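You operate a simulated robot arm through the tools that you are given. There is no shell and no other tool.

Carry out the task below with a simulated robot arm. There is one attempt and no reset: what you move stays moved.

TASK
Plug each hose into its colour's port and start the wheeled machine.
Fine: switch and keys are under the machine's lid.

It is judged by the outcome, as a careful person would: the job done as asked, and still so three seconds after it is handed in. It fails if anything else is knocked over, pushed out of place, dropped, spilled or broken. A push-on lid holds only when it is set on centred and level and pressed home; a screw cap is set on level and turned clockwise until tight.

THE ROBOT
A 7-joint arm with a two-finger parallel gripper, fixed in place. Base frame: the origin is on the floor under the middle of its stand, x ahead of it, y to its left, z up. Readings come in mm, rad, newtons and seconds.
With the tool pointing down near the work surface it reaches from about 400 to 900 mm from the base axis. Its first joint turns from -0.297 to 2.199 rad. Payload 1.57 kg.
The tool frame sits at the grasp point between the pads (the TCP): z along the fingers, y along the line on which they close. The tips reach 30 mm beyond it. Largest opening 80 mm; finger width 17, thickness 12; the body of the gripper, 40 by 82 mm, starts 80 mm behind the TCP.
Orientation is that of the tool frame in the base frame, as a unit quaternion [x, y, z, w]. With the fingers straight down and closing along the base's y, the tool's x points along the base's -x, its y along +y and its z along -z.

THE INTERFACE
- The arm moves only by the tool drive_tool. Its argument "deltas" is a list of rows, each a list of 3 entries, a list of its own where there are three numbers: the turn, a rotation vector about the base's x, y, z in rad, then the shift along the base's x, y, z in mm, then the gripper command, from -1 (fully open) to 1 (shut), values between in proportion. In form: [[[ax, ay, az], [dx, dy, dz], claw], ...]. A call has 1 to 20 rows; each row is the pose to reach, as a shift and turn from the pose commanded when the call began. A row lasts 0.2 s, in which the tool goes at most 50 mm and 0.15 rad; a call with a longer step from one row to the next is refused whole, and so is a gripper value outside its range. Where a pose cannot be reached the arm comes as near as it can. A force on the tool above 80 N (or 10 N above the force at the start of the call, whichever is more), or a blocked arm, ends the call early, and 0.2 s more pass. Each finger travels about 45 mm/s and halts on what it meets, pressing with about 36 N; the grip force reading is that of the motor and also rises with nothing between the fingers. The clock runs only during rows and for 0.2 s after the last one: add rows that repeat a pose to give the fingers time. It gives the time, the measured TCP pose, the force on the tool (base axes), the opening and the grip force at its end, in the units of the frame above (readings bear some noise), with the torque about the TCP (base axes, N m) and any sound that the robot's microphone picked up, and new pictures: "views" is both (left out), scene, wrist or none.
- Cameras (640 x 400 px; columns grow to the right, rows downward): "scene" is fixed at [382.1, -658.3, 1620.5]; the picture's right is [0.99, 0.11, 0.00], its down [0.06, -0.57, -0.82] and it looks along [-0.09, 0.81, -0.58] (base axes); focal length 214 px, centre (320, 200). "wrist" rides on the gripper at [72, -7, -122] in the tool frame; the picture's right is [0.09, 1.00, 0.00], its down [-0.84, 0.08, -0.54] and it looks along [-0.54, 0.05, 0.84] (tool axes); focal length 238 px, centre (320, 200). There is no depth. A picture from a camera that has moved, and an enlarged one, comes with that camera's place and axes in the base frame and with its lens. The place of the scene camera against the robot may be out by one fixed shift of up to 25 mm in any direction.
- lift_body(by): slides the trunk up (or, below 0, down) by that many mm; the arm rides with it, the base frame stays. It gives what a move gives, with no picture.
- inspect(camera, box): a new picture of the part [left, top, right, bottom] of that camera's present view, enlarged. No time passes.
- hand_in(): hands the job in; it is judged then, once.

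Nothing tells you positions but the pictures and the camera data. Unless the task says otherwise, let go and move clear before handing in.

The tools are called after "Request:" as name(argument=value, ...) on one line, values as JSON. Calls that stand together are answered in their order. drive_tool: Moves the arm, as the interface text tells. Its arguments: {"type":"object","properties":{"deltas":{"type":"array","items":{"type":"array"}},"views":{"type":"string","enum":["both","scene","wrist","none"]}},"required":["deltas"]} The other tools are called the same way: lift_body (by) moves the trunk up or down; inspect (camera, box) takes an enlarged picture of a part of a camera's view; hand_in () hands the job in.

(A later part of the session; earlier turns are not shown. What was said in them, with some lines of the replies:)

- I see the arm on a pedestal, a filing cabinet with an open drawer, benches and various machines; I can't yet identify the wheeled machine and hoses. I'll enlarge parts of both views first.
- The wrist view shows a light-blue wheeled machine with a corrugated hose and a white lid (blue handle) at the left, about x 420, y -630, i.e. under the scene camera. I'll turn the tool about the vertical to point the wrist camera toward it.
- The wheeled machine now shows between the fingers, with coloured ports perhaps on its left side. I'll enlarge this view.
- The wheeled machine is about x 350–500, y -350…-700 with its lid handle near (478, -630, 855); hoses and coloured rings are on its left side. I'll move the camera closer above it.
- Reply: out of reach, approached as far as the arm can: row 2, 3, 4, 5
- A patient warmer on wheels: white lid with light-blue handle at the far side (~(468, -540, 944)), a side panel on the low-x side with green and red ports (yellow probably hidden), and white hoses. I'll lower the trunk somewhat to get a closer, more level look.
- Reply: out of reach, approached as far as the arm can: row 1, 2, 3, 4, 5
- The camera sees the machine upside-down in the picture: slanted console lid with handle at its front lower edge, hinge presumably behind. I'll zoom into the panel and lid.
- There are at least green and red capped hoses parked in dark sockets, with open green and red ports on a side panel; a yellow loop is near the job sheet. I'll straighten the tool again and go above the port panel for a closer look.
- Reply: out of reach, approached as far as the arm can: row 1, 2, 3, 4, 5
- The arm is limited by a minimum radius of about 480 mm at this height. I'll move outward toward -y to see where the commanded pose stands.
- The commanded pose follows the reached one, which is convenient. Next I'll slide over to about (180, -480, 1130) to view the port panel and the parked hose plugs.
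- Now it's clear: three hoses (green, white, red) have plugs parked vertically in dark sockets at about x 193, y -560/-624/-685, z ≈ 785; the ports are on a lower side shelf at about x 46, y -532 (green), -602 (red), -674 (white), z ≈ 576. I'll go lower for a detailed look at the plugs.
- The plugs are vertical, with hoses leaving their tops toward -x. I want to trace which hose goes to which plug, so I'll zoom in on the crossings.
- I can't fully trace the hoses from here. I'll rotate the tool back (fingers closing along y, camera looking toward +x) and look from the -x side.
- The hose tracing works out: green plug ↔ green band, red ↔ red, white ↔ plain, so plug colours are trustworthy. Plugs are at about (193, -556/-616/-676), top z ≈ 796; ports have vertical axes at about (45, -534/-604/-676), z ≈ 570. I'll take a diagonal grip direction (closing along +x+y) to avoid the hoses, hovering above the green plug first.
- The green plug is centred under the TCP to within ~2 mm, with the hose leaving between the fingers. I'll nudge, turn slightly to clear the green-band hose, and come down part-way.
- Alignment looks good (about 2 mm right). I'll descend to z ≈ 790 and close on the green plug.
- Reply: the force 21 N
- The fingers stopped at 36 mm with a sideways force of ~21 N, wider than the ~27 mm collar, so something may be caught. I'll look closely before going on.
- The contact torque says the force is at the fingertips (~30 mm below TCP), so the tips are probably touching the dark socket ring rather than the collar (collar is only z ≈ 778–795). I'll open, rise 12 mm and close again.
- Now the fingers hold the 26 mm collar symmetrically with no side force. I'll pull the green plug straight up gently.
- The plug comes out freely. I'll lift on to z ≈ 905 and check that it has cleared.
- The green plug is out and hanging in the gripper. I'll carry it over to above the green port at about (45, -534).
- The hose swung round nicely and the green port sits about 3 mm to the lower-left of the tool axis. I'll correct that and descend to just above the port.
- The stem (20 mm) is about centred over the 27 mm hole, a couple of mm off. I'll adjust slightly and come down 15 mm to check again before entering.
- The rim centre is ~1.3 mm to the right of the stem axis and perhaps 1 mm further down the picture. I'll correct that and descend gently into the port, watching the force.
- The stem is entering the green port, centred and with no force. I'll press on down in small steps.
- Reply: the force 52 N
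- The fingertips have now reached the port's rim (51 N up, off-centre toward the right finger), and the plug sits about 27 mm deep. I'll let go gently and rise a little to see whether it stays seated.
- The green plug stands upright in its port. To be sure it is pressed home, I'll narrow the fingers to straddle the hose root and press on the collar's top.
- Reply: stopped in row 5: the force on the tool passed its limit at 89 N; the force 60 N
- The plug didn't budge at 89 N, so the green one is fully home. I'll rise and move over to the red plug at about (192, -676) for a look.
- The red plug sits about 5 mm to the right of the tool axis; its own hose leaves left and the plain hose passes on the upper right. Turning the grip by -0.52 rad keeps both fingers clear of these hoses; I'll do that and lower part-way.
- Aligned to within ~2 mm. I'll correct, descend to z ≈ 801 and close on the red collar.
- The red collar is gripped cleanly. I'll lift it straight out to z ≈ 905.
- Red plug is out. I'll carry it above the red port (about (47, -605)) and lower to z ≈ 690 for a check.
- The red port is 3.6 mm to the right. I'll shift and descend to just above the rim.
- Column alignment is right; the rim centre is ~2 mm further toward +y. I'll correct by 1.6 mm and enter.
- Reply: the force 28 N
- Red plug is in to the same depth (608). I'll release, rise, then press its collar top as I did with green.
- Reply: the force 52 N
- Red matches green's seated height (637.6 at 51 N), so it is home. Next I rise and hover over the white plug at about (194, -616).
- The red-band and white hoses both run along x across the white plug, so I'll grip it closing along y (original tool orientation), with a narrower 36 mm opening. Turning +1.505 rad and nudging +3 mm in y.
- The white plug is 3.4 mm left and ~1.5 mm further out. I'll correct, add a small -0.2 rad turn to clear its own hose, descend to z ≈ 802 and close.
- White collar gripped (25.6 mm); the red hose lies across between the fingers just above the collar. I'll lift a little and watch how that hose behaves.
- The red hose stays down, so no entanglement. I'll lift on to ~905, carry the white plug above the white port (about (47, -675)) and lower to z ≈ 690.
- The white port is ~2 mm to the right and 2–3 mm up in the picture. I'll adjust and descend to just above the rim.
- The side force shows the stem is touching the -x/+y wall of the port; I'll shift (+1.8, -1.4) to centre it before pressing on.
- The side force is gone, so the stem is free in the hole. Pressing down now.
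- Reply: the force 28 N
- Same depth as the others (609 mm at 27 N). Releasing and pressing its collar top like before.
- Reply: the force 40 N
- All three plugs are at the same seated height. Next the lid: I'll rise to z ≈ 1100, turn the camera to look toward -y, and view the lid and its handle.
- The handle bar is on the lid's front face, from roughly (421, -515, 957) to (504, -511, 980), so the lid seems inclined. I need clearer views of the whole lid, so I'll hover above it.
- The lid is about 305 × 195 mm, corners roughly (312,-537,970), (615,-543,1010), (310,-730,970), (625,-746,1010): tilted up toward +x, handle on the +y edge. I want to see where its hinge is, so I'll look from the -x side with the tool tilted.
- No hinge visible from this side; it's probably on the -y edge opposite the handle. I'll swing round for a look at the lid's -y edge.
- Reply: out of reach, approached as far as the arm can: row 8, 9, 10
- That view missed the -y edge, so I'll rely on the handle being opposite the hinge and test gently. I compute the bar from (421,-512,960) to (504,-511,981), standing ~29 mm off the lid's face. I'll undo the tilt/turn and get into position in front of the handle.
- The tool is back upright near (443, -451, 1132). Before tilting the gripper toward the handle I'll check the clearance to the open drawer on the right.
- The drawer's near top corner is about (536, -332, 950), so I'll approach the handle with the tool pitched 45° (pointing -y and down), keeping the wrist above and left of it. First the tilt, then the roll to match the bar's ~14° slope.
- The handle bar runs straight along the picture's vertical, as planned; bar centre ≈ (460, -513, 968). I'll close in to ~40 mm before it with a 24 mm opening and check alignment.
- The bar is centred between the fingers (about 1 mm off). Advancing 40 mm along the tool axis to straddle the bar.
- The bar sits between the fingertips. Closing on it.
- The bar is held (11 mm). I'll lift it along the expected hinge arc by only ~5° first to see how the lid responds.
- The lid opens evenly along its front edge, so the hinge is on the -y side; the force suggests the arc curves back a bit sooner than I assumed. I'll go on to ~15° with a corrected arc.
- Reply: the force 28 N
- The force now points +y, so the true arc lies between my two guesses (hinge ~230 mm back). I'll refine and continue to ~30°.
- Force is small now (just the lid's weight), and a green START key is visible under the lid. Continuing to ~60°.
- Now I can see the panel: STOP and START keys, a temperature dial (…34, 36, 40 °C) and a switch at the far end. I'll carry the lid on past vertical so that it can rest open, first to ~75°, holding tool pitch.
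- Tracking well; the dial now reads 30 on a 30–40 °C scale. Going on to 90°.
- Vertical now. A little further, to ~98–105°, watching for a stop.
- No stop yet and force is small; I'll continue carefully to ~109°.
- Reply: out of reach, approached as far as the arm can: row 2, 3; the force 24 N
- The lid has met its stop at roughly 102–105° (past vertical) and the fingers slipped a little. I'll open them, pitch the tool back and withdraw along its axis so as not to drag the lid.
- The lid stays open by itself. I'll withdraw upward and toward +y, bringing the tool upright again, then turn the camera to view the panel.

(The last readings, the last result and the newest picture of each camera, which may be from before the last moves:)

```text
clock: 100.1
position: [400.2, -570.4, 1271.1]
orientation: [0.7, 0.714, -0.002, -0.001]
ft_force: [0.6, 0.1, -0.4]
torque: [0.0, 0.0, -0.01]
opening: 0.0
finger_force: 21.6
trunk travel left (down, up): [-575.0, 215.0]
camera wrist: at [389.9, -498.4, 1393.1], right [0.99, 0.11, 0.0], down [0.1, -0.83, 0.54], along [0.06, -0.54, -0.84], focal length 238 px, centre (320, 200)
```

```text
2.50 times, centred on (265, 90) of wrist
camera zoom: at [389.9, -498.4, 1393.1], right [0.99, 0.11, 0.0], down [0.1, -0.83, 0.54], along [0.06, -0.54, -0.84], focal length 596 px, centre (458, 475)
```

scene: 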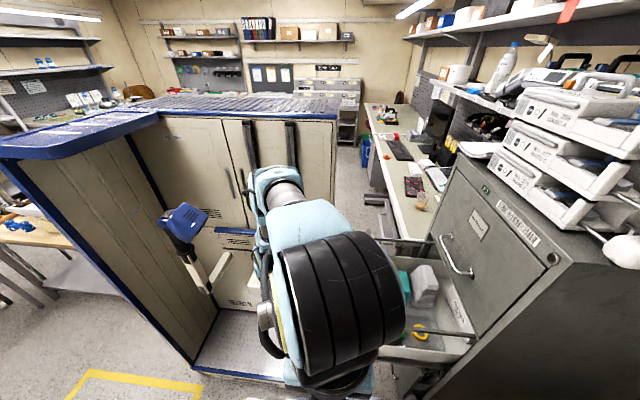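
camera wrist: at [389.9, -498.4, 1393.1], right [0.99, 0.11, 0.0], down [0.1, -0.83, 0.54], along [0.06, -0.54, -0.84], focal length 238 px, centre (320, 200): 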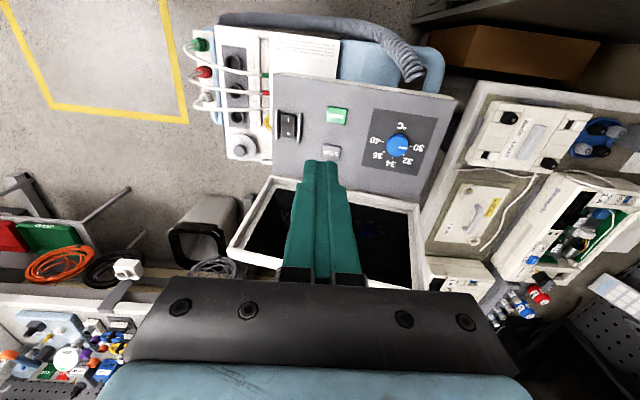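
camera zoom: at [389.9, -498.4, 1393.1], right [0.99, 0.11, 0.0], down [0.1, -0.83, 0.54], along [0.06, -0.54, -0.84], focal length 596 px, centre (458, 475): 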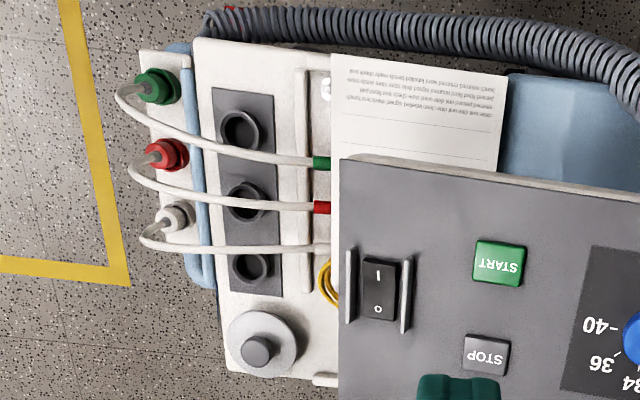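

All three hoses are correctly seated in view. Panel: rocker switch (I toward +y, O toward -y) between two guards at about (344, -615), START at about its right, STOP behind it, and the dial, which I wasn't asked to set. I'll move the closed fingers above the rocker for a closer look.

Request:
drive_tool(deltas=[[[0, 0, 0], [-10, -8, -40], 1], [[0, 0, 0], [-20, -16, -80], 1], [[0, 0, 0], [-30, -24, -120], 1], [[0, 0, 0], [-40, -30, -160], 1], [[0, 0, 0], [-50, -36, -195], 1], [[0, 0, 0], [-56, -42, -221], 1]], views="wrist")

Request:
inspect(camera="wrist", box=[260, 80, 440, 230])

Request:
inspect(camera="wrist", box=[280, 90, 370, 180])

```text
clock: 101.5
position: [341.1, -610.8, 1047.5]
orientation: [0.699, 0.715, -0.002, -0.001]
ft_force: [-0.3, 0.5, -0.3]
torque: [-0.02, 0.02, -0.03]
opening: 0.0
finger_force: 21.5
trunk travel left (down, up): [-575.0, 215.0]
camera wrist: at [331.3, -539.2, 1170.6], right [0.99, 0.11, 0.0], down [0.1, -0.83, 0.54], along [0.06, -0.54, -0.84], focal length 238 px, centre (320, 200)
```

wrist: 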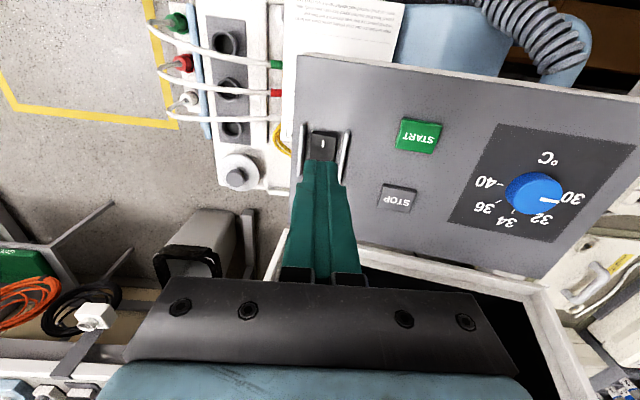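

```text
2.67 times, centred on (350, 155) of wrist
camera zoom: at [331.3, -539.2, 1170.6], right [0.99, 0.11, 0.0], down [0.1, -0.83, 0.54], along [0.06, -0.54, -0.84], focal length 636 px, centre (240, 320)
```

zoom: 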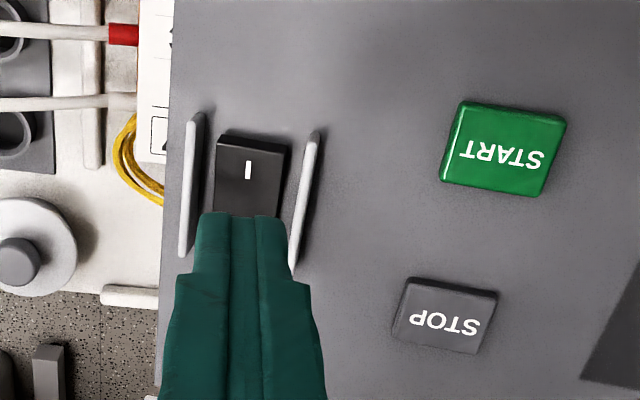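

```text
4.44 times, centred on (325, 135) of wrist
camera zoom: at [331.3, -539.2, 1170.6], right [0.99, 0.11, 0.0], down [0.1, -0.83, 0.54], along [0.06, -0.54, -0.84], focal length 1059 px, centre (298, 489)
```

zoom: 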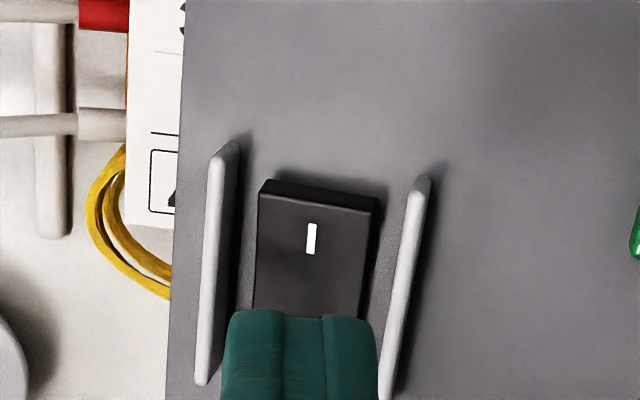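

The I mark triangulates to (344, -617.6, 946), pivot near y -631, raised end near -608.6. The closed fingertips (24 mm) fit between the guards (37 mm). I'll move over the raised I end and descend to just above it.

Request:
drive_tool(deltas=[[[0, 0, 0], [1.8, -2, -20], 1], [[0, 0, 0], [3.5, -3.7, -40], 1], [[0, 0, 0], [3.5, -3.7, -56], 1], [[0, 0, 0], [3.5, -3.7, -56], 1]], views="wrist")

Request:
inspect(camera="wrist", box=[270, 100, 380, 210])

```text
clock: 102.5
position: [346.0, -616.1, 993.9]
orientation: [0.699, 0.715, -0.002, -0.001]
ft_force: [0.0, 0.3, -0.5]
torque: [0.0, -0.01, 0.01]
opening: 0.0
finger_force: 21.2
trunk travel left (down, up): [-575.0, 215.0]
camera wrist: at [335.5, -545.2, 1115.8], right [0.99, 0.11, 0.0], down [0.1, -0.83, 0.54], along [0.06, -0.54, -0.84], focal length 238 px, centre (320, 200)
```

wrist: 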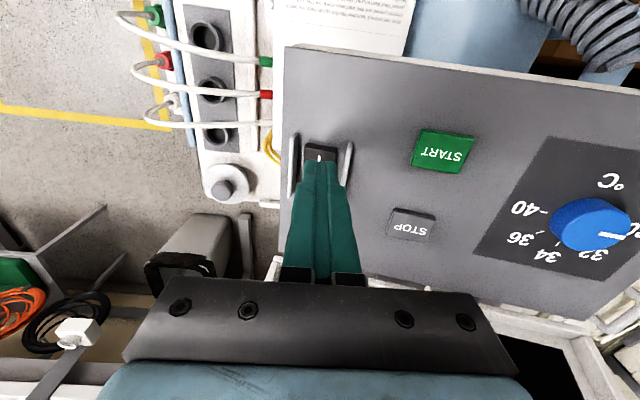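

```text
3.64 times, centred on (325, 155) of wrist
camera zoom: at [335.5, -545.2, 1115.8], right [0.99, 0.11, 0.0], down [0.1, -0.83, 0.54], along [0.06, -0.54, -0.84], focal length 867 px, centre (302, 364)
```

zoom: 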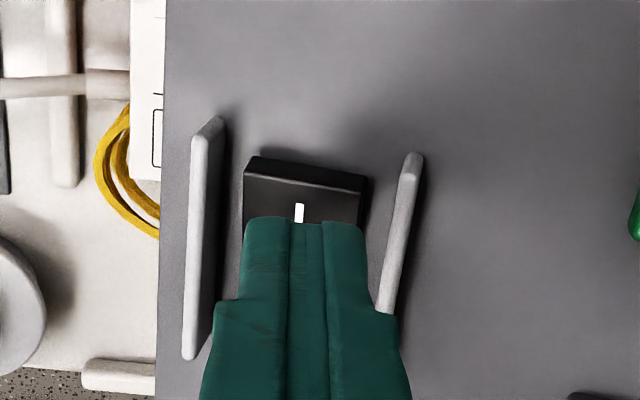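

Well centred between the guards, over the raised I end. Pressing down in small steps.

Request:
drive_tool(deltas=[[[0, 0, 0], [-0.5, 0.5, -8], 1], [[0, 0, 0], [-0.5, 0.5, -13], 1], [[0, 0, 0], [-0.5, 0.5, -16], 1], [[0, 0, 0], [-0.5, 0.5, -19], 1], [[0, 0, 0], [-0.5, 0.5, -22], 1]], views="wrist")

Request:
inspect(camera="wrist", box=[270, 100, 380, 210])

```text
clock: 103.7
position: [346.4, -614.5, 973.5]
orientation: [0.699, 0.715, -0.002, -0.001]
ft_force: [0.2, 2.0, 1.8]
torque: [0.05, -0.05, 0.01]
opening: 0.0
finger_force: 21.5
trunk travel left (down, up): [-575.0, 215.0]
camera wrist: at [335.5, -543.2, 1095.3], right [0.99, 0.11, 0.0], down [0.1, -0.83, 0.54], along [0.06, -0.54, -0.84], focal length 238 px, centre (320, 200)
```

wrist: 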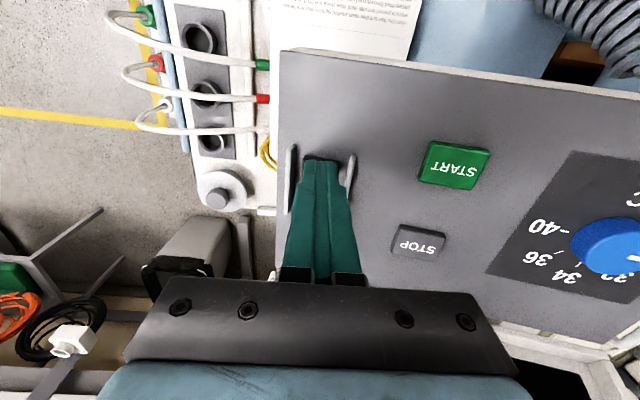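

```text
3.64 times, centred on (325, 155) of wrist
camera zoom: at [335.5, -543.2, 1095.3], right [0.99, 0.11, 0.0], down [0.1, -0.83, 0.54], along [0.06, -0.54, -0.84], focal length 867 px, centre (302, 364)
```

zoom: 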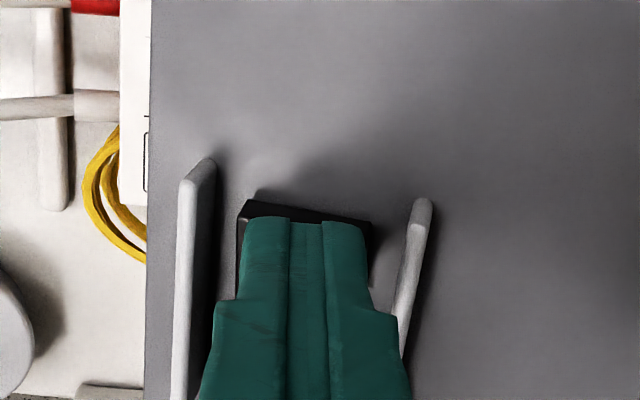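

Request:
drive_tool(deltas=[[[0, 0, 0], [0, 0, -2], 1], [[0, 0, 0], [0, 0, -4], 1], [[0, 0, 0], [0, 0, -6], 1], [[0, 0, 0], [0, 0, -8], 1]], views="wrist")

Request:
inspect(camera="wrist", box=[270, 100, 380, 210])

```text
clock: 104.7
position: [346.0, -614.4, 969.1]
orientation: [0.699, 0.715, -0.003, 0.004]
ft_force: [-0.6, 4.2, 49.7]
torque: [-0.25, -0.49, 0.06]
opening: 0.0
finger_force: 21.0
trunk travel left (down, up): [-575.0, 215.0]
camera wrist: at [334.8, -542.6, 1090.9], right [0.99, 0.11, 0.0], down [0.1, -0.83, 0.55], along [0.06, -0.55, -0.83], focal length 238 px, centre (320, 200)
```

wrist: 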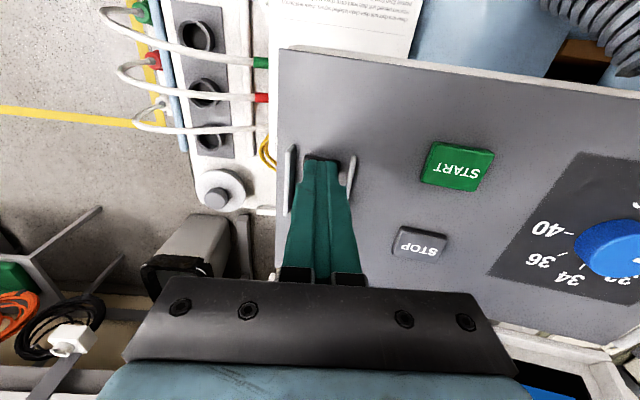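

```text
3.64 times, centred on (325, 155) of wrist
camera zoom: at [334.8, -542.6, 1090.9], right [0.99, 0.11, 0.0], down [0.1, -0.83, 0.55], along [0.06, -0.55, -0.83], focal length 867 px, centre (302, 364)
```

zoom: 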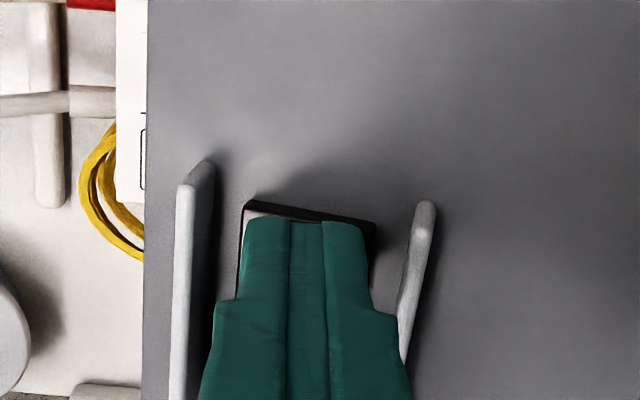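

The rocker took the press (50 N), and something blue lit up inside the lid. I'll rise and look.

Request:
drive_tool(deltas=[[[0, 0, 0], [0, 0, 15], 1], [[0, 0, 0], [0, 10, 50], 1], [[0, 0, 0], [10, 30, 95], 1], [[0, 0, 0], [20, 50, 140], 1], [[0, 0, 0], [30, 60, 185], 1]], views="wrist")

Request:
inspect(camera="wrist", box=[250, 60, 470, 200])

Request:
inspect(camera="wrist", box=[220, 160, 470, 300])

```text
refused: row 3 steps farther than a row can; nothing moved
```

```text
2.86 times, centred on (360, 130) of wrist
camera zoom: at [334.8, -542.6, 1090.9], right [0.99, 0.11, 0.0], down [0.1, -0.83, 0.55], along [0.06, -0.55, -0.83], focal length 681 px, centre (206, 400)
```

zoom: 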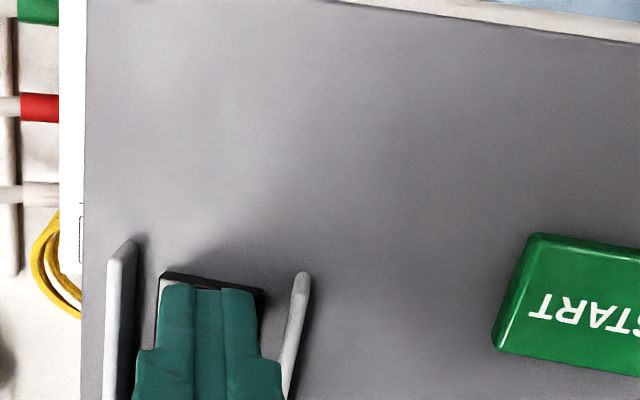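

```text
2.56 times, centred on (345, 230) of wrist
camera zoom: at [334.8, -542.6, 1090.9], right [0.99, 0.11, 0.0], down [0.1, -0.83, 0.55], along [0.06, -0.55, -0.83], focal length 610 px, centre (256, 123)
```

zoom: 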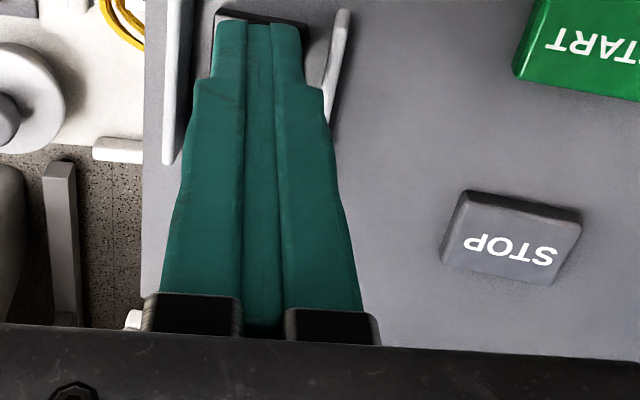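

The row steps were too long, so nothing moved; I'll repeat with shorter steps.

Request:
drive_tool(deltas=[[[0, 0, 0], [0, 0, 15], 1], [[0, 0, 0], [0, 8, 45], 1], [[0, 0, 0], [8, 22, 85], 1], [[0, 0, 0], [16, 36, 125], 1], [[0, 0, 0], [24, 50, 165], 1], [[0, 0, 0], [30, 60, 200], 1]], views="wrist")

Request:
inspect(camera="wrist", box=[250, 60, 470, 200])

Request:
inspect(camera="wrist", box=[220, 160, 470, 300])

```text
clock: 106.1
position: [375.1, -553.3, 1161.8]
orientation: [0.699, 0.715, -0.001, -0.001]
ft_force: [0.2, -0.2, -0.7]
torque: [0.04, 0.01, 0.01]
opening: 0.0
finger_force: 21.3
trunk travel left (down, up): [-575.0, 215.0]
camera wrist: at [365.3, -481.6, 1284.2], right [0.99, 0.11, 0.0], down [0.1, -0.83, 0.54], along [0.06, -0.54, -0.84], focal length 238 px, centre (320, 200)
```

wrist: 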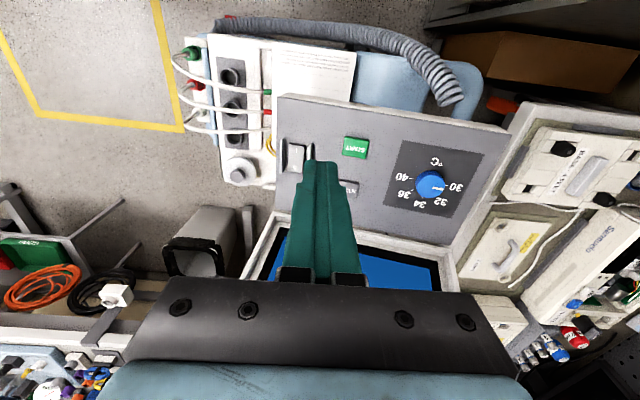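

```text
2.86 times, centred on (360, 130) of wrist
camera zoom: at [365.3, -481.6, 1284.2], right [0.99, 0.11, 0.0], down [0.1, -0.83, 0.54], along [0.06, -0.54, -0.84], focal length 681 px, centre (206, 400)
```

zoom: 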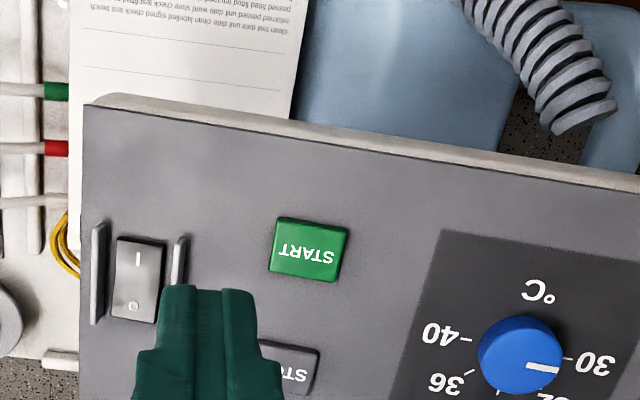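

```text
2.56 times, centred on (345, 230) of wrist
camera zoom: at [365.3, -481.6, 1284.2], right [0.99, 0.11, 0.0], down [0.1, -0.83, 0.54], along [0.06, -0.54, -0.84], focal length 610 px, centre (256, 123)
```

zoom: 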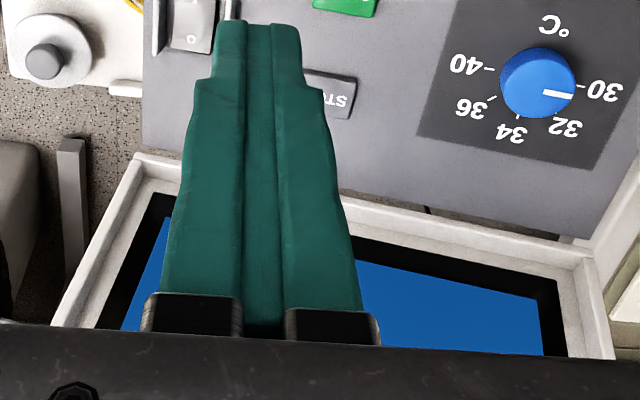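

The rocker is on (lit) and the lid's display has come alive. I'll tilt the camera to read the display inside the lid.

Request:
drive_tool(deltas=[[[-0.12, 0, 0], [20, 25, 0], 1], [[-0.24, 0, 0], [40, 50, 0], 1], [[-0.36, 0, 0], [60, 75, 0], 1], [[-0.48, 0, 0], [80, 100, 0], 1], [[-0.6, 0, 0], [100, 115, 0], 1]], views="wrist")

Request:
inspect(camera="wrist", box=[160, 100, 440, 290])

```text
clock: 107.3
position: [475.1, -440.2, 1164.1]
orientation: [0.668, 0.682, -0.214, 0.208]
ft_force: [-0.8, 0.5, 0.0]
torque: [-0.02, -0.05, 0.01]
opening: 0.0
finger_force: 21.4
trunk travel left (down, up): [-575.0, 215.0]
camera wrist: at [465.9, -312.2, 1223.3], right [0.99, 0.09, -0.07], down [0.1, -0.38, 0.92], along [0.06, -0.92, -0.39], focal length 238 px, centre (320, 200)
```

wrist: 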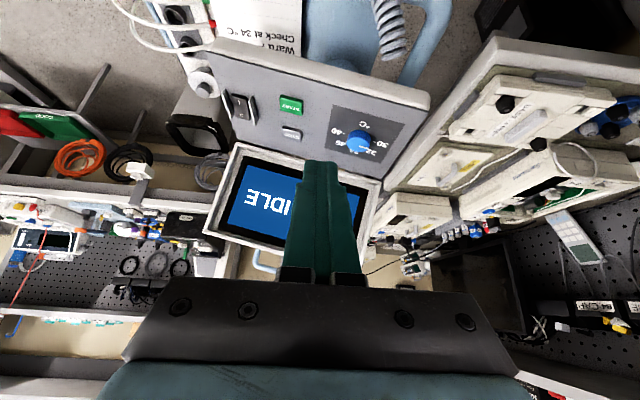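

```text
2.11 times, centred on (300, 195) of wrist
camera zoom: at [465.9, -312.2, 1223.3], right [0.99, 0.09, -0.07], down [0.1, -0.38, 0.92], along [0.06, -0.92, -0.39], focal length 502 px, centre (362, 210)
```

zoom: 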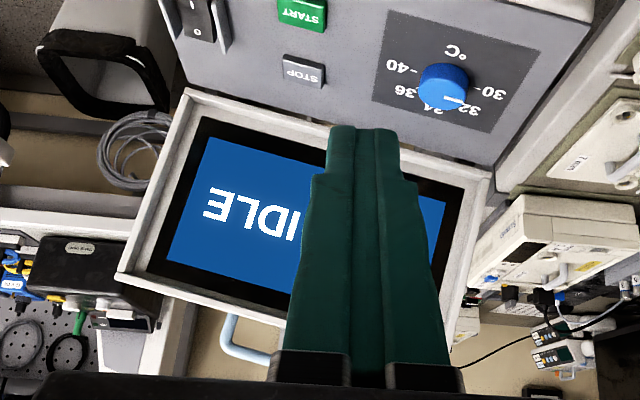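

The display shows "IDLE" (part is hidden by the fingers). I'll shift sideways to read all of it.

Request:
drive_tool(deltas=[[[0, 0, 0], [-35, 0, 0], 1], [[0, 0, 0], [-75, 0, 0], 1], [[0, 0, 0], [-115, -10, 0], 1]], views="wrist")

Request:
inspect(camera="wrist", box=[280, 60, 500, 290])

```text
clock: 108.1
position: [364.9, -450.6, 1163.6]
orientation: [0.668, 0.683, -0.214, 0.206]
ft_force: [0.8, -0.4, -0.3]
torque: [0.02, 0.04, -0.03]
opening: 0.1
finger_force: 21.7
trunk travel left (down, up): [-575.0, 215.0]
camera wrist: at [354.5, -322.4, 1223.1], right [0.99, 0.09, -0.07], down [0.1, -0.38, 0.92], along [0.06, -0.92, -0.39], focal length 238 px, centre (320, 200)
```

wrist: 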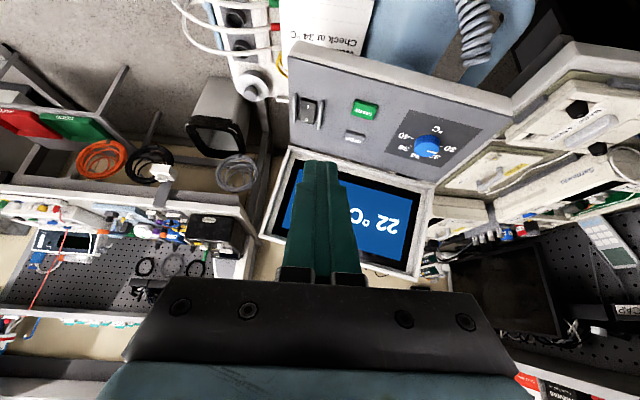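

```text
1.74 times, centred on (390, 175) of wrist
camera zoom: at [354.5, -322.4, 1223.1], right [0.99, 0.09, -0.07], down [0.1, -0.38, 0.92], along [0.06, -0.92, -0.39], focal length 414 px, centre (198, 244)
```

zoom: 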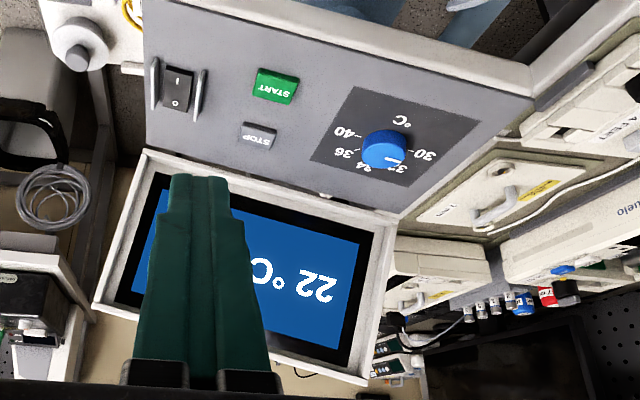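

Display reads "22 °C IDLE": powered but not running. START triangulates to (431.5, -598, 951.5). I'll bring the tool upright and hover over START.

Request:
drive_tool(deltas=[[[0.12, 0, 0], [13, -28, 0], 1], [[0.24, 0, 0], [26, -56, -5], 1], [[0.36, 0, 0], [39, -84, -20], 1], [[0.48, 0, 0], [52, -112, -40], 1], [[0.6, 0, 0], [66, -145, -60], 1], [[0.6, 0, 0], [66, -147, -100], 1]], views="wrist")

Request:
inspect(camera="wrist", box=[250, 70, 410, 200])

```text
clock: 109.5
position: [427.3, -597.6, 1062.7]
orientation: [0.699, 0.715, -0.002, 0.001]
ft_force: [0.2, 0.2, 0.7]
torque: [-0.04, -0.01, 0.03]
opening: 0.2
finger_force: 21.4
trunk travel left (down, up): [-575.0, 215.0]
camera wrist: at [416.7, -526.7, 1185.5], right [0.99, 0.11, 0.0], down [0.1, -0.83, 0.54], along [0.06, -0.54, -0.84], focal length 238 px, centre (320, 200)
```

wrist: 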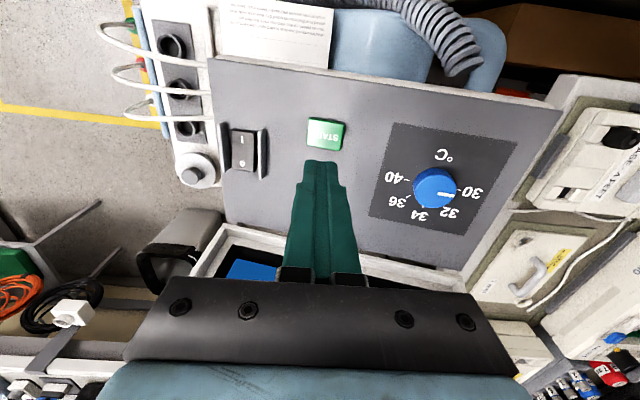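

```text
3.08 times, centred on (330, 135) of wrist
camera zoom: at [416.7, -526.7, 1185.5], right [0.99, 0.11, 0.0], down [0.1, -0.83, 0.54], along [0.06, -0.54, -0.84], focal length 733 px, centre (289, 400)
```

zoom: 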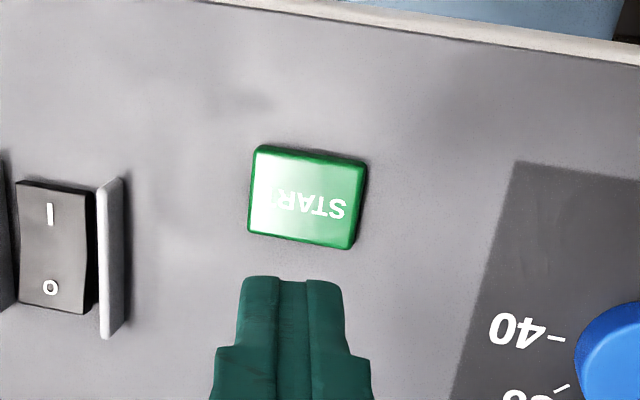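

START is 4.6 mm to the right. Adjusting and descending to just above it.

Request:
drive_tool(deltas=[[[0, 0, 0], [2.3, 0.5, -25], 1], [[0, 0, 0], [4.6, 1, -50], 1], [[0, 0, 0], [4.6, 1, -70], 1], [[0, 0, 0], [4.6, 1, -70], 1]], views="wrist")

Request:
inspect(camera="wrist", box=[270, 100, 380, 210])

```text
clock: 110.5
position: [431.7, -599.1, 993.3]
orientation: [0.7, 0.715, -0.002, -0.001]
ft_force: [-0.3, -0.7, -0.1]
torque: [-0.01, 0.0, -0.01]
opening: 0.1
finger_force: 20.5
trunk travel left (down, up): [-575.0, 215.0]
camera wrist: at [421.5, -526.6, 1114.1], right [0.99, 0.11, 0.0], down [0.1, -0.83, 0.54], along [0.06, -0.54, -0.84], focal length 238 px, centre (320, 200)
```

wrist: 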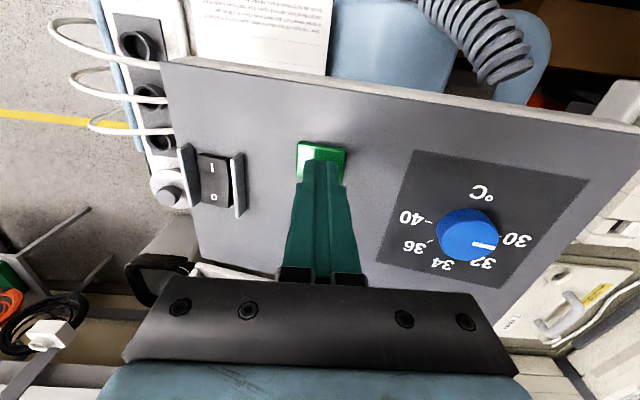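

```text
3.64 times, centred on (325, 155) of wrist
camera zoom: at [421.5, -526.6, 1114.1], right [0.99, 0.11, 0.0], down [0.1, -0.83, 0.54], along [0.06, -0.54, -0.84], focal length 867 px, centre (302, 364)
```

zoom: 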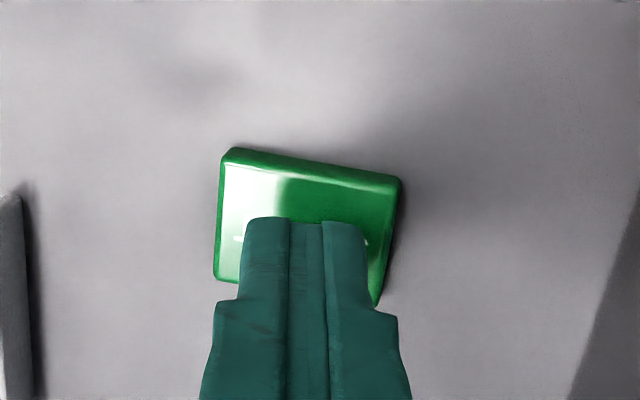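

Centred on START. Pressing.

Request:
drive_tool(deltas=[[[0, 0, 0], [0, 0, -6], 1], [[0, 0, 0], [0, 0, -10], 1], [[0, 0, 0], [0, 0, -13], 1], [[0, 0, 0], [0, 0, -16], 1]], views="wrist")

```text
clock: 111.5
position: [432.2, -597.7, 979.8]
orientation: [0.7, 0.715, -0.002, 0.001]
ft_force: [1.3, -1.0, 11.6]
torque: [-0.05, -0.14, -0.01]
opening: 0.3
finger_force: 21.6
trunk travel left (down, up): [-575.0, 215.0]
heard: click
camera wrist: at [421.7, -525.0, 1100.6], right [0.99, 0.11, 0.0], down [0.1, -0.83, 0.55], along [0.06, -0.54, -0.84], focal length 238 px, centre (320, 200)
```

wrist: 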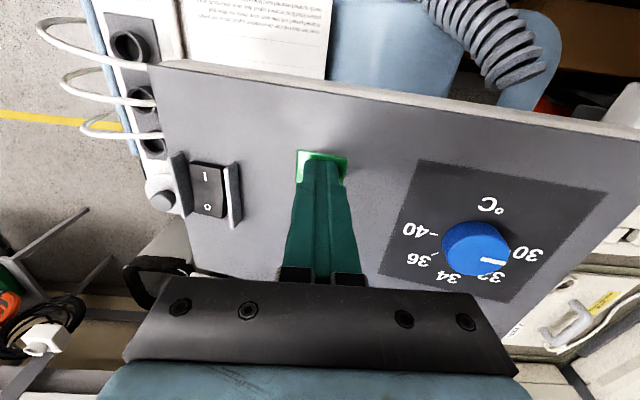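

A click was heard. I'll rise and read the display again.

Request:
drive_tool(deltas=[[[0, 0, 0], [0, 0, 15], 1], [[0, 0, 0], [0, 5, 50], 1], [[0, 0, 0], [0, 20, 90], 1], [[-0.12, 0, 0], [0, 40, 130], 1], [[-0.24, 0, 0], [0, 65, 160], 1], [[-0.36, 0, 0], [0, 95, 175], 1], [[-0.48, 0, 0], [0, 125, 180], 1], [[-0.6, 0, 0], [0, 150, 185], 1]], views="wrist")

Request:
inspect(camera="wrist", box=[160, 60, 460, 290])

```text
clock: 113.3
position: [434.5, -447.1, 1161.7]
orientation: [0.668, 0.682, -0.214, 0.207]
ft_force: [0.2, -0.4, 0.1]
torque: [0.03, -0.02, -0.02]
opening: 0.0
finger_force: 21.0
trunk travel left (down, up): [-575.0, 215.0]
camera wrist: at [424.4, -319.0, 1222.0], right [0.99, 0.09, -0.07], down [0.1, -0.38, 0.92], along [0.06, -0.92, -0.39], focal length 238 px, centre (320, 200)
```

wrist: 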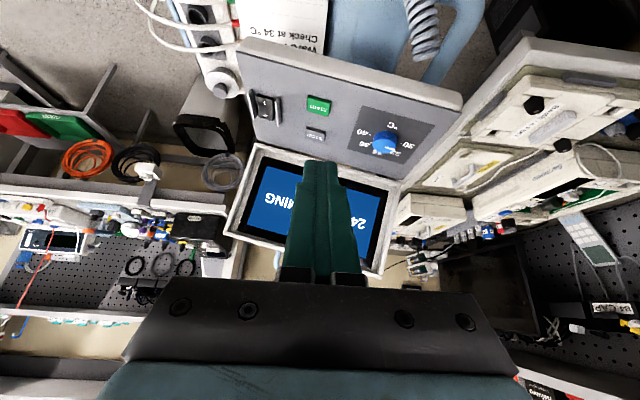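

```text
1.74 times, centred on (310, 175) of wrist
camera zoom: at [424.4, -319.0, 1222.0], right [0.99, 0.09, -0.07], down [0.1, -0.38, 0.92], along [0.06, -0.92, -0.39], focal length 414 px, centre (337, 244)
```

zoom: 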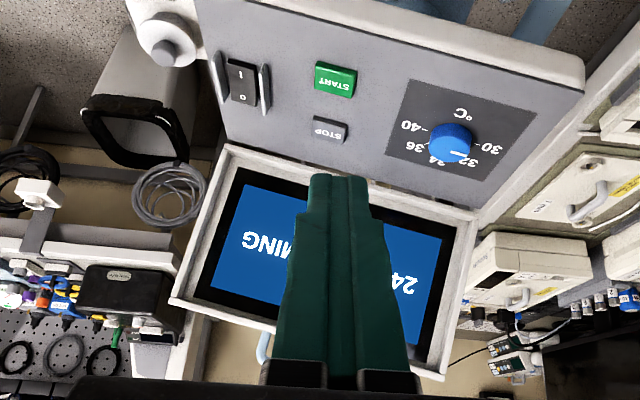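

The display now reads "24 °C WARMING" – the machine is running and heating. I'll move clear and do a last check of the hoses, flow gauge and surroundings (leaving the dial alone, as it wasn't part of the request).

Request:
drive_tool(deltas=[[[0.12, 0, 0], [-20, 5, 20], 1], [[0.24, 0, 0], [-40, 5, 40], 1], [[0.36, 0, 0], [-60, 0, 60], 1], [[0.48, 0, 0], [-80, -10, 80], 1], [[0.6, 0, 0], [-100, -20, 100], 1], [[0.6, 0, 0], [-130, -20, 120], 1], [[0.6, 0, 0], [-160, -20, 120], 1]], views="both")

Request:
inspect(camera="wrist", box=[180, 40, 460, 280])

Request:
inspect(camera="wrist", box=[180, 60, 330, 190])

```text
clock: 114.9
position: [272.7, -466.1, 1282.2]
orientation: [0.698, 0.716, -0.003, -0.001]
ft_force: [0.0, -0.3, 0.6]
torque: [0.0, 0.06, -0.02]
opening: 0.0
finger_force: 21.5
trunk travel left (down, up): [-575.0, 215.0]
camera wrist: at [262.2, -394.9, 1404.8], right [0.99, 0.12, 0.0], down [0.1, -0.83, 0.54], along [0.06, -0.54, -0.84], focal length 238 px, centre (320, 200)
```

scene: 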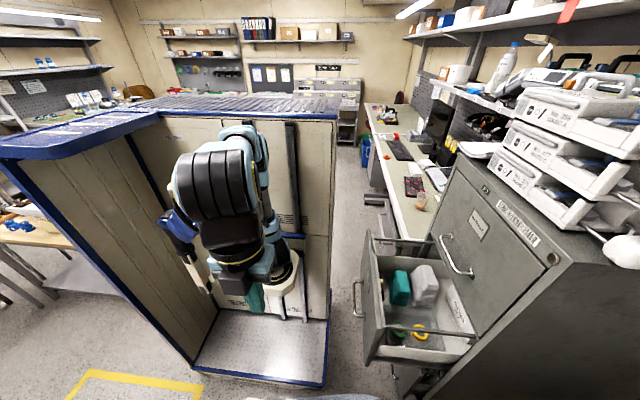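
wrist: 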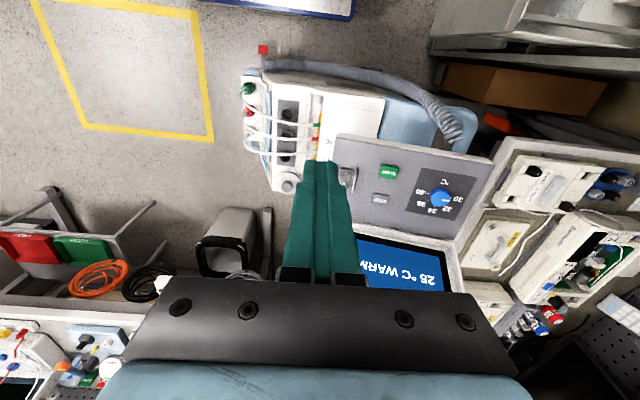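

```text
1.67 times, centred on (320, 160) of wrist
camera zoom: at [262.2, -394.9, 1404.8], right [0.99, 0.12, 0.0], down [0.1, -0.83, 0.54], along [0.06, -0.54, -0.84], focal length 397 px, centre (320, 267)
```

zoom: 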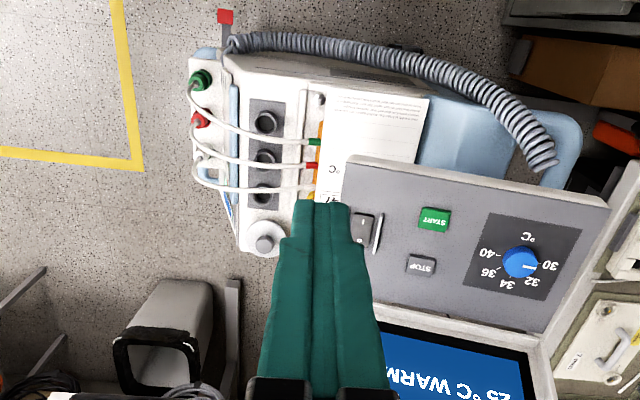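

```text
3.08 times, centred on (255, 125) of wrist
camera zoom: at [262.2, -394.9, 1404.8], right [0.99, 0.12, 0.0], down [0.1, -0.83, 0.54], along [0.06, -0.54, -0.84], focal length 733 px, centre (520, 431)
```

zoom: 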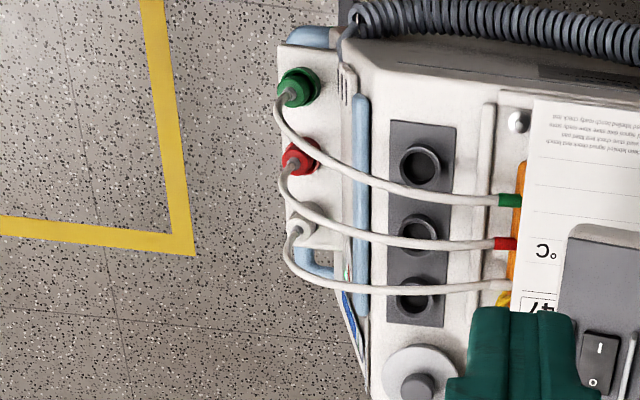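

Display shows "25 °C WARMING" and all three hoses sit in matching ports. I'll back off further and wait a few seconds to confirm it keeps running without an alarm.

Request:
drive_tool(deltas=[[[0, 0, 0], [20, 30, 10], 1], [[0, 0, 0], [40, 60, 20], 1], [[0, 0, 0], [60, 60, 20], 1], [[0, 0, 0], [60, 60, 20], 0.5], [[0, 0, 0], [60, 60, 20], 0], [[0, 0, 0], [60, 60, 20], -0.5], [[0, 0, 0], [60, 60, 20], -1], [[0, 0, 0], [60, 60, 20], -1], [[0, 0, 0], [60, 60, 20], -1], [[0, 0, 0], [60, 60, 20], -1], [[0, 0, 0], [60, 60, 20], -1], [[0, 0, 0], [60, 60, 20], -1], [[0, 0, 0], [60, 60, 20], -1], [[0, 0, 0], [60, 60, 20], -1], [[0, 0, 0], [60, 60, 20], -1], [[0, 0, 0], [60, 60, 20], -1], [[0, 0, 0], [60, 60, 20], -1], [[0, 0, 0], [60, 60, 20], -1], [[0, 0, 0], [60, 60, 20], -1], [[0, 0, 0], [60, 60, 20], -1]], views="both")

Request:
inspect(camera="wrist", box=[180, 60, 460, 290])

```text
clock: 119.1
position: [333.7, -405.0, 1303.9]
orientation: [0.699, 0.715, -0.002, 0.0]
ft_force: [0.7, 0.2, 0.1]
torque: [0.01, 0.03, 0.02]
opening: 79.8
finger_force: 0.0
trunk travel left (down, up): [-575.0, 215.0]
camera wrist: at [323.4, -333.0, 1425.1], right [0.99, 0.11, 0.0], down [0.1, -0.83, 0.54], along [0.06, -0.54, -0.84], focal length 238 px, centre (320, 200)
```

scene: 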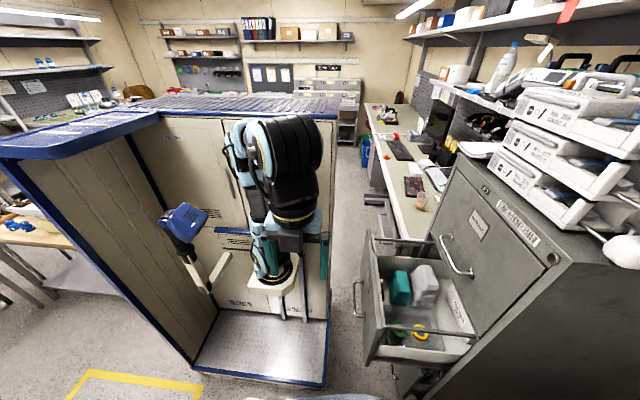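
wrist: 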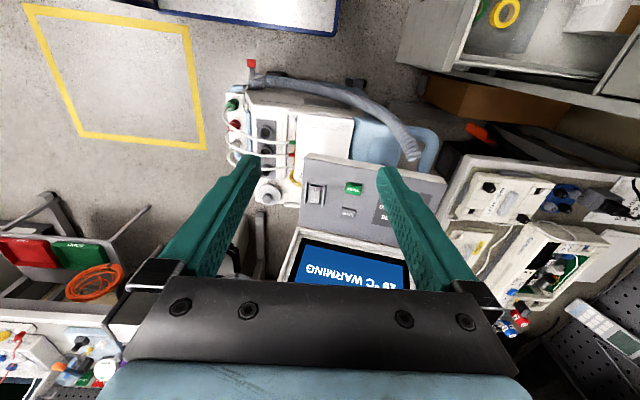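

```text
1.74 times, centred on (320, 175) of wrist
camera zoom: at [323.4, -333.0, 1425.1], right [0.99, 0.11, 0.0], down [0.1, -0.83, 0.54], along [0.06, -0.54, -0.84], focal length 414 px, centre (320, 244)
```

zoom: 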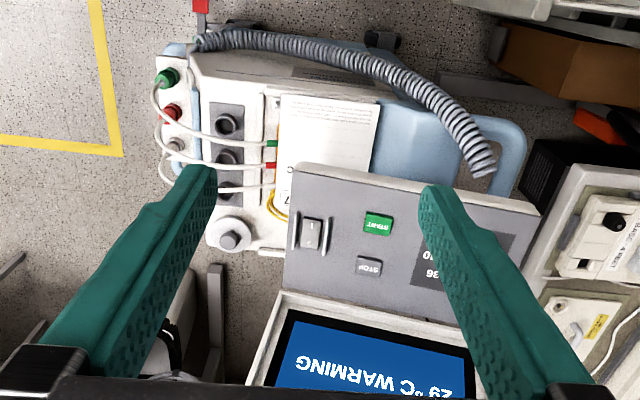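

It's at 29 °C and still warming. I'll wait a few more seconds to see what happens at the set point.

Request:
drive_tool(deltas=[[[0, 0, 0], [0, 0, 0], -1], [[0, 0, 0], [0, 0, 0], -1], [[0, 0, 0], [0, 0, 0], -1], [[0, 0, 0], [0, 0, 0], -1], [[0, 0, 0], [0, 0, 0], -1], [[0, 0, 0], [0, 0, 0], -1], [[0, 0, 0], [0, 0, 0], -1], [[0, 0, 0], [0, 0, 0], -1], [[0, 0, 0], [0, 0, 0], -1], [[0, 0, 0], [0, 0, 0], -1], [[0, 0, 0], [0, 0, 0], -1], [[0, 0, 0], [0, 0, 0], -1], [[0, 0, 0], [0, 0, 0], -1], [[0, 0, 0], [0, 0, 0], -1], [[0, 0, 0], [0, 0, 0], -1], [[0, 0, 0], [0, 0, 0], -1], [[0, 0, 0], [0, 0, 0], -1], [[0, 0, 0], [0, 0, 0], -1], [[0, 0, 0], [0, 0, 0], -1], [[0, 0, 0], [0, 0, 0], -1]], views="wrist")

Request:
inspect(camera="wrist", box=[260, 140, 440, 290])

Request:
inspect(camera="wrist", box=[290, 110, 360, 160])

```text
clock: 123.3
position: [333.9, -403.7, 1303.3]
orientation: [0.699, 0.715, -0.001, 0.0]
ft_force: [-0.2, 0.8, -0.4]
torque: [0.02, 0.03, 0.02]
opening: 79.9
finger_force: 0.1
trunk travel left (down, up): [-575.0, 215.0]
camera wrist: at [323.4, -333.0, 1425.1], right [0.99, 0.11, 0.0], down [0.1, -0.83, 0.54], along [0.06, -0.54, -0.84], focal length 238 px, centre (320, 200)
```

wrist: 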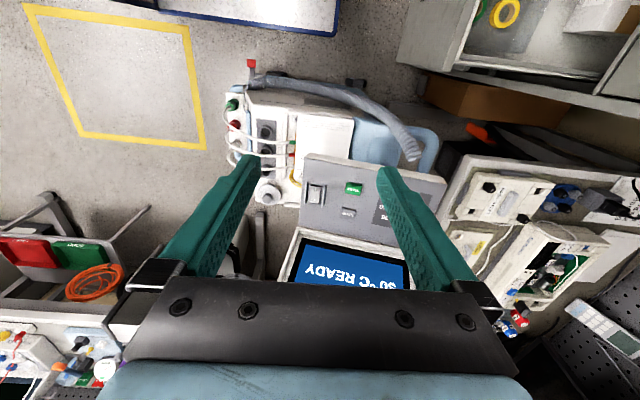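

```text
2.67 times, centred on (350, 215) of wrist
camera zoom: at [323.4, -333.0, 1425.1], right [0.99, 0.11, 0.0], down [0.1, -0.83, 0.54], along [0.06, -0.54, -0.84], focal length 636 px, centre (240, 160)
```

zoom: 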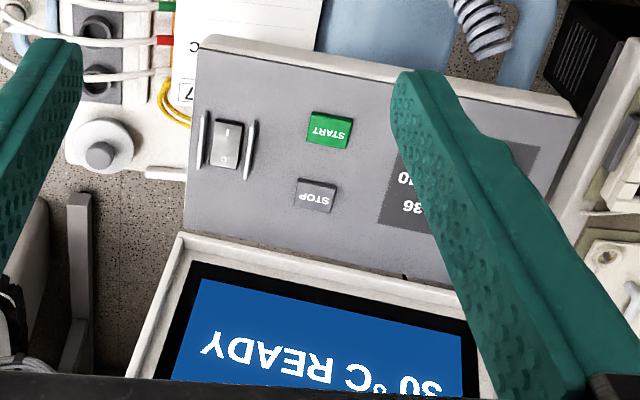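

```text
8.00 times, centred on (325, 135) of wrist
camera zoom: at [323.4, -333.0, 1425.1], right [0.99, 0.11, 0.0], down [0.1, -0.83, 0.54], along [0.06, -0.54, -0.84], focal length 1907 px, centre (280, 720)
```

zoom: 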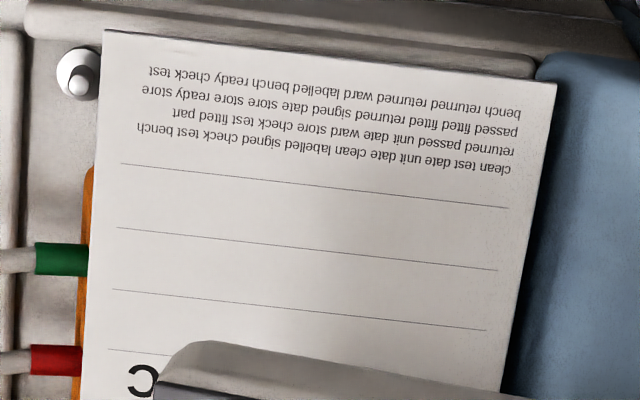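

The display reads "30 °C READY", with the rocker on, all three hoses in the ports of their colours and the lid standing open by itself. The arm is clear. The job sheet mentions a check at 34 °C, but the request was only to plug the hoses and start, so I leave the dial at 30. Handing in.

Request:
hand_in()

```text
The job is handed in.
```

The three hoses are plugged in and the warmer is running. I've handed the job in, but got no verdict back.

- **Hoses:** The green, red and white plugs are each in the port of their own colour. I pressed down on each one afterwards and none moved.
- **Start:** I opened the lid, switched the power on and pressed START. The display went from "22 °C IDLE" to "WARMING", and then to "30 °C READY". I heard no alarm.
- **Lid:** I left it open. It rests against its stop, past vertical, and stayed there on its own.
- **Temperature dial:** It was at 30 °C and I left it there. The job sheet on the machine says "Check at 34 °C", but you didn't ask me to change the setting. If the check needs 34 °C, the dial still has to be turned up.

The gripper was open, empty and well clear of the machine when I handed in.
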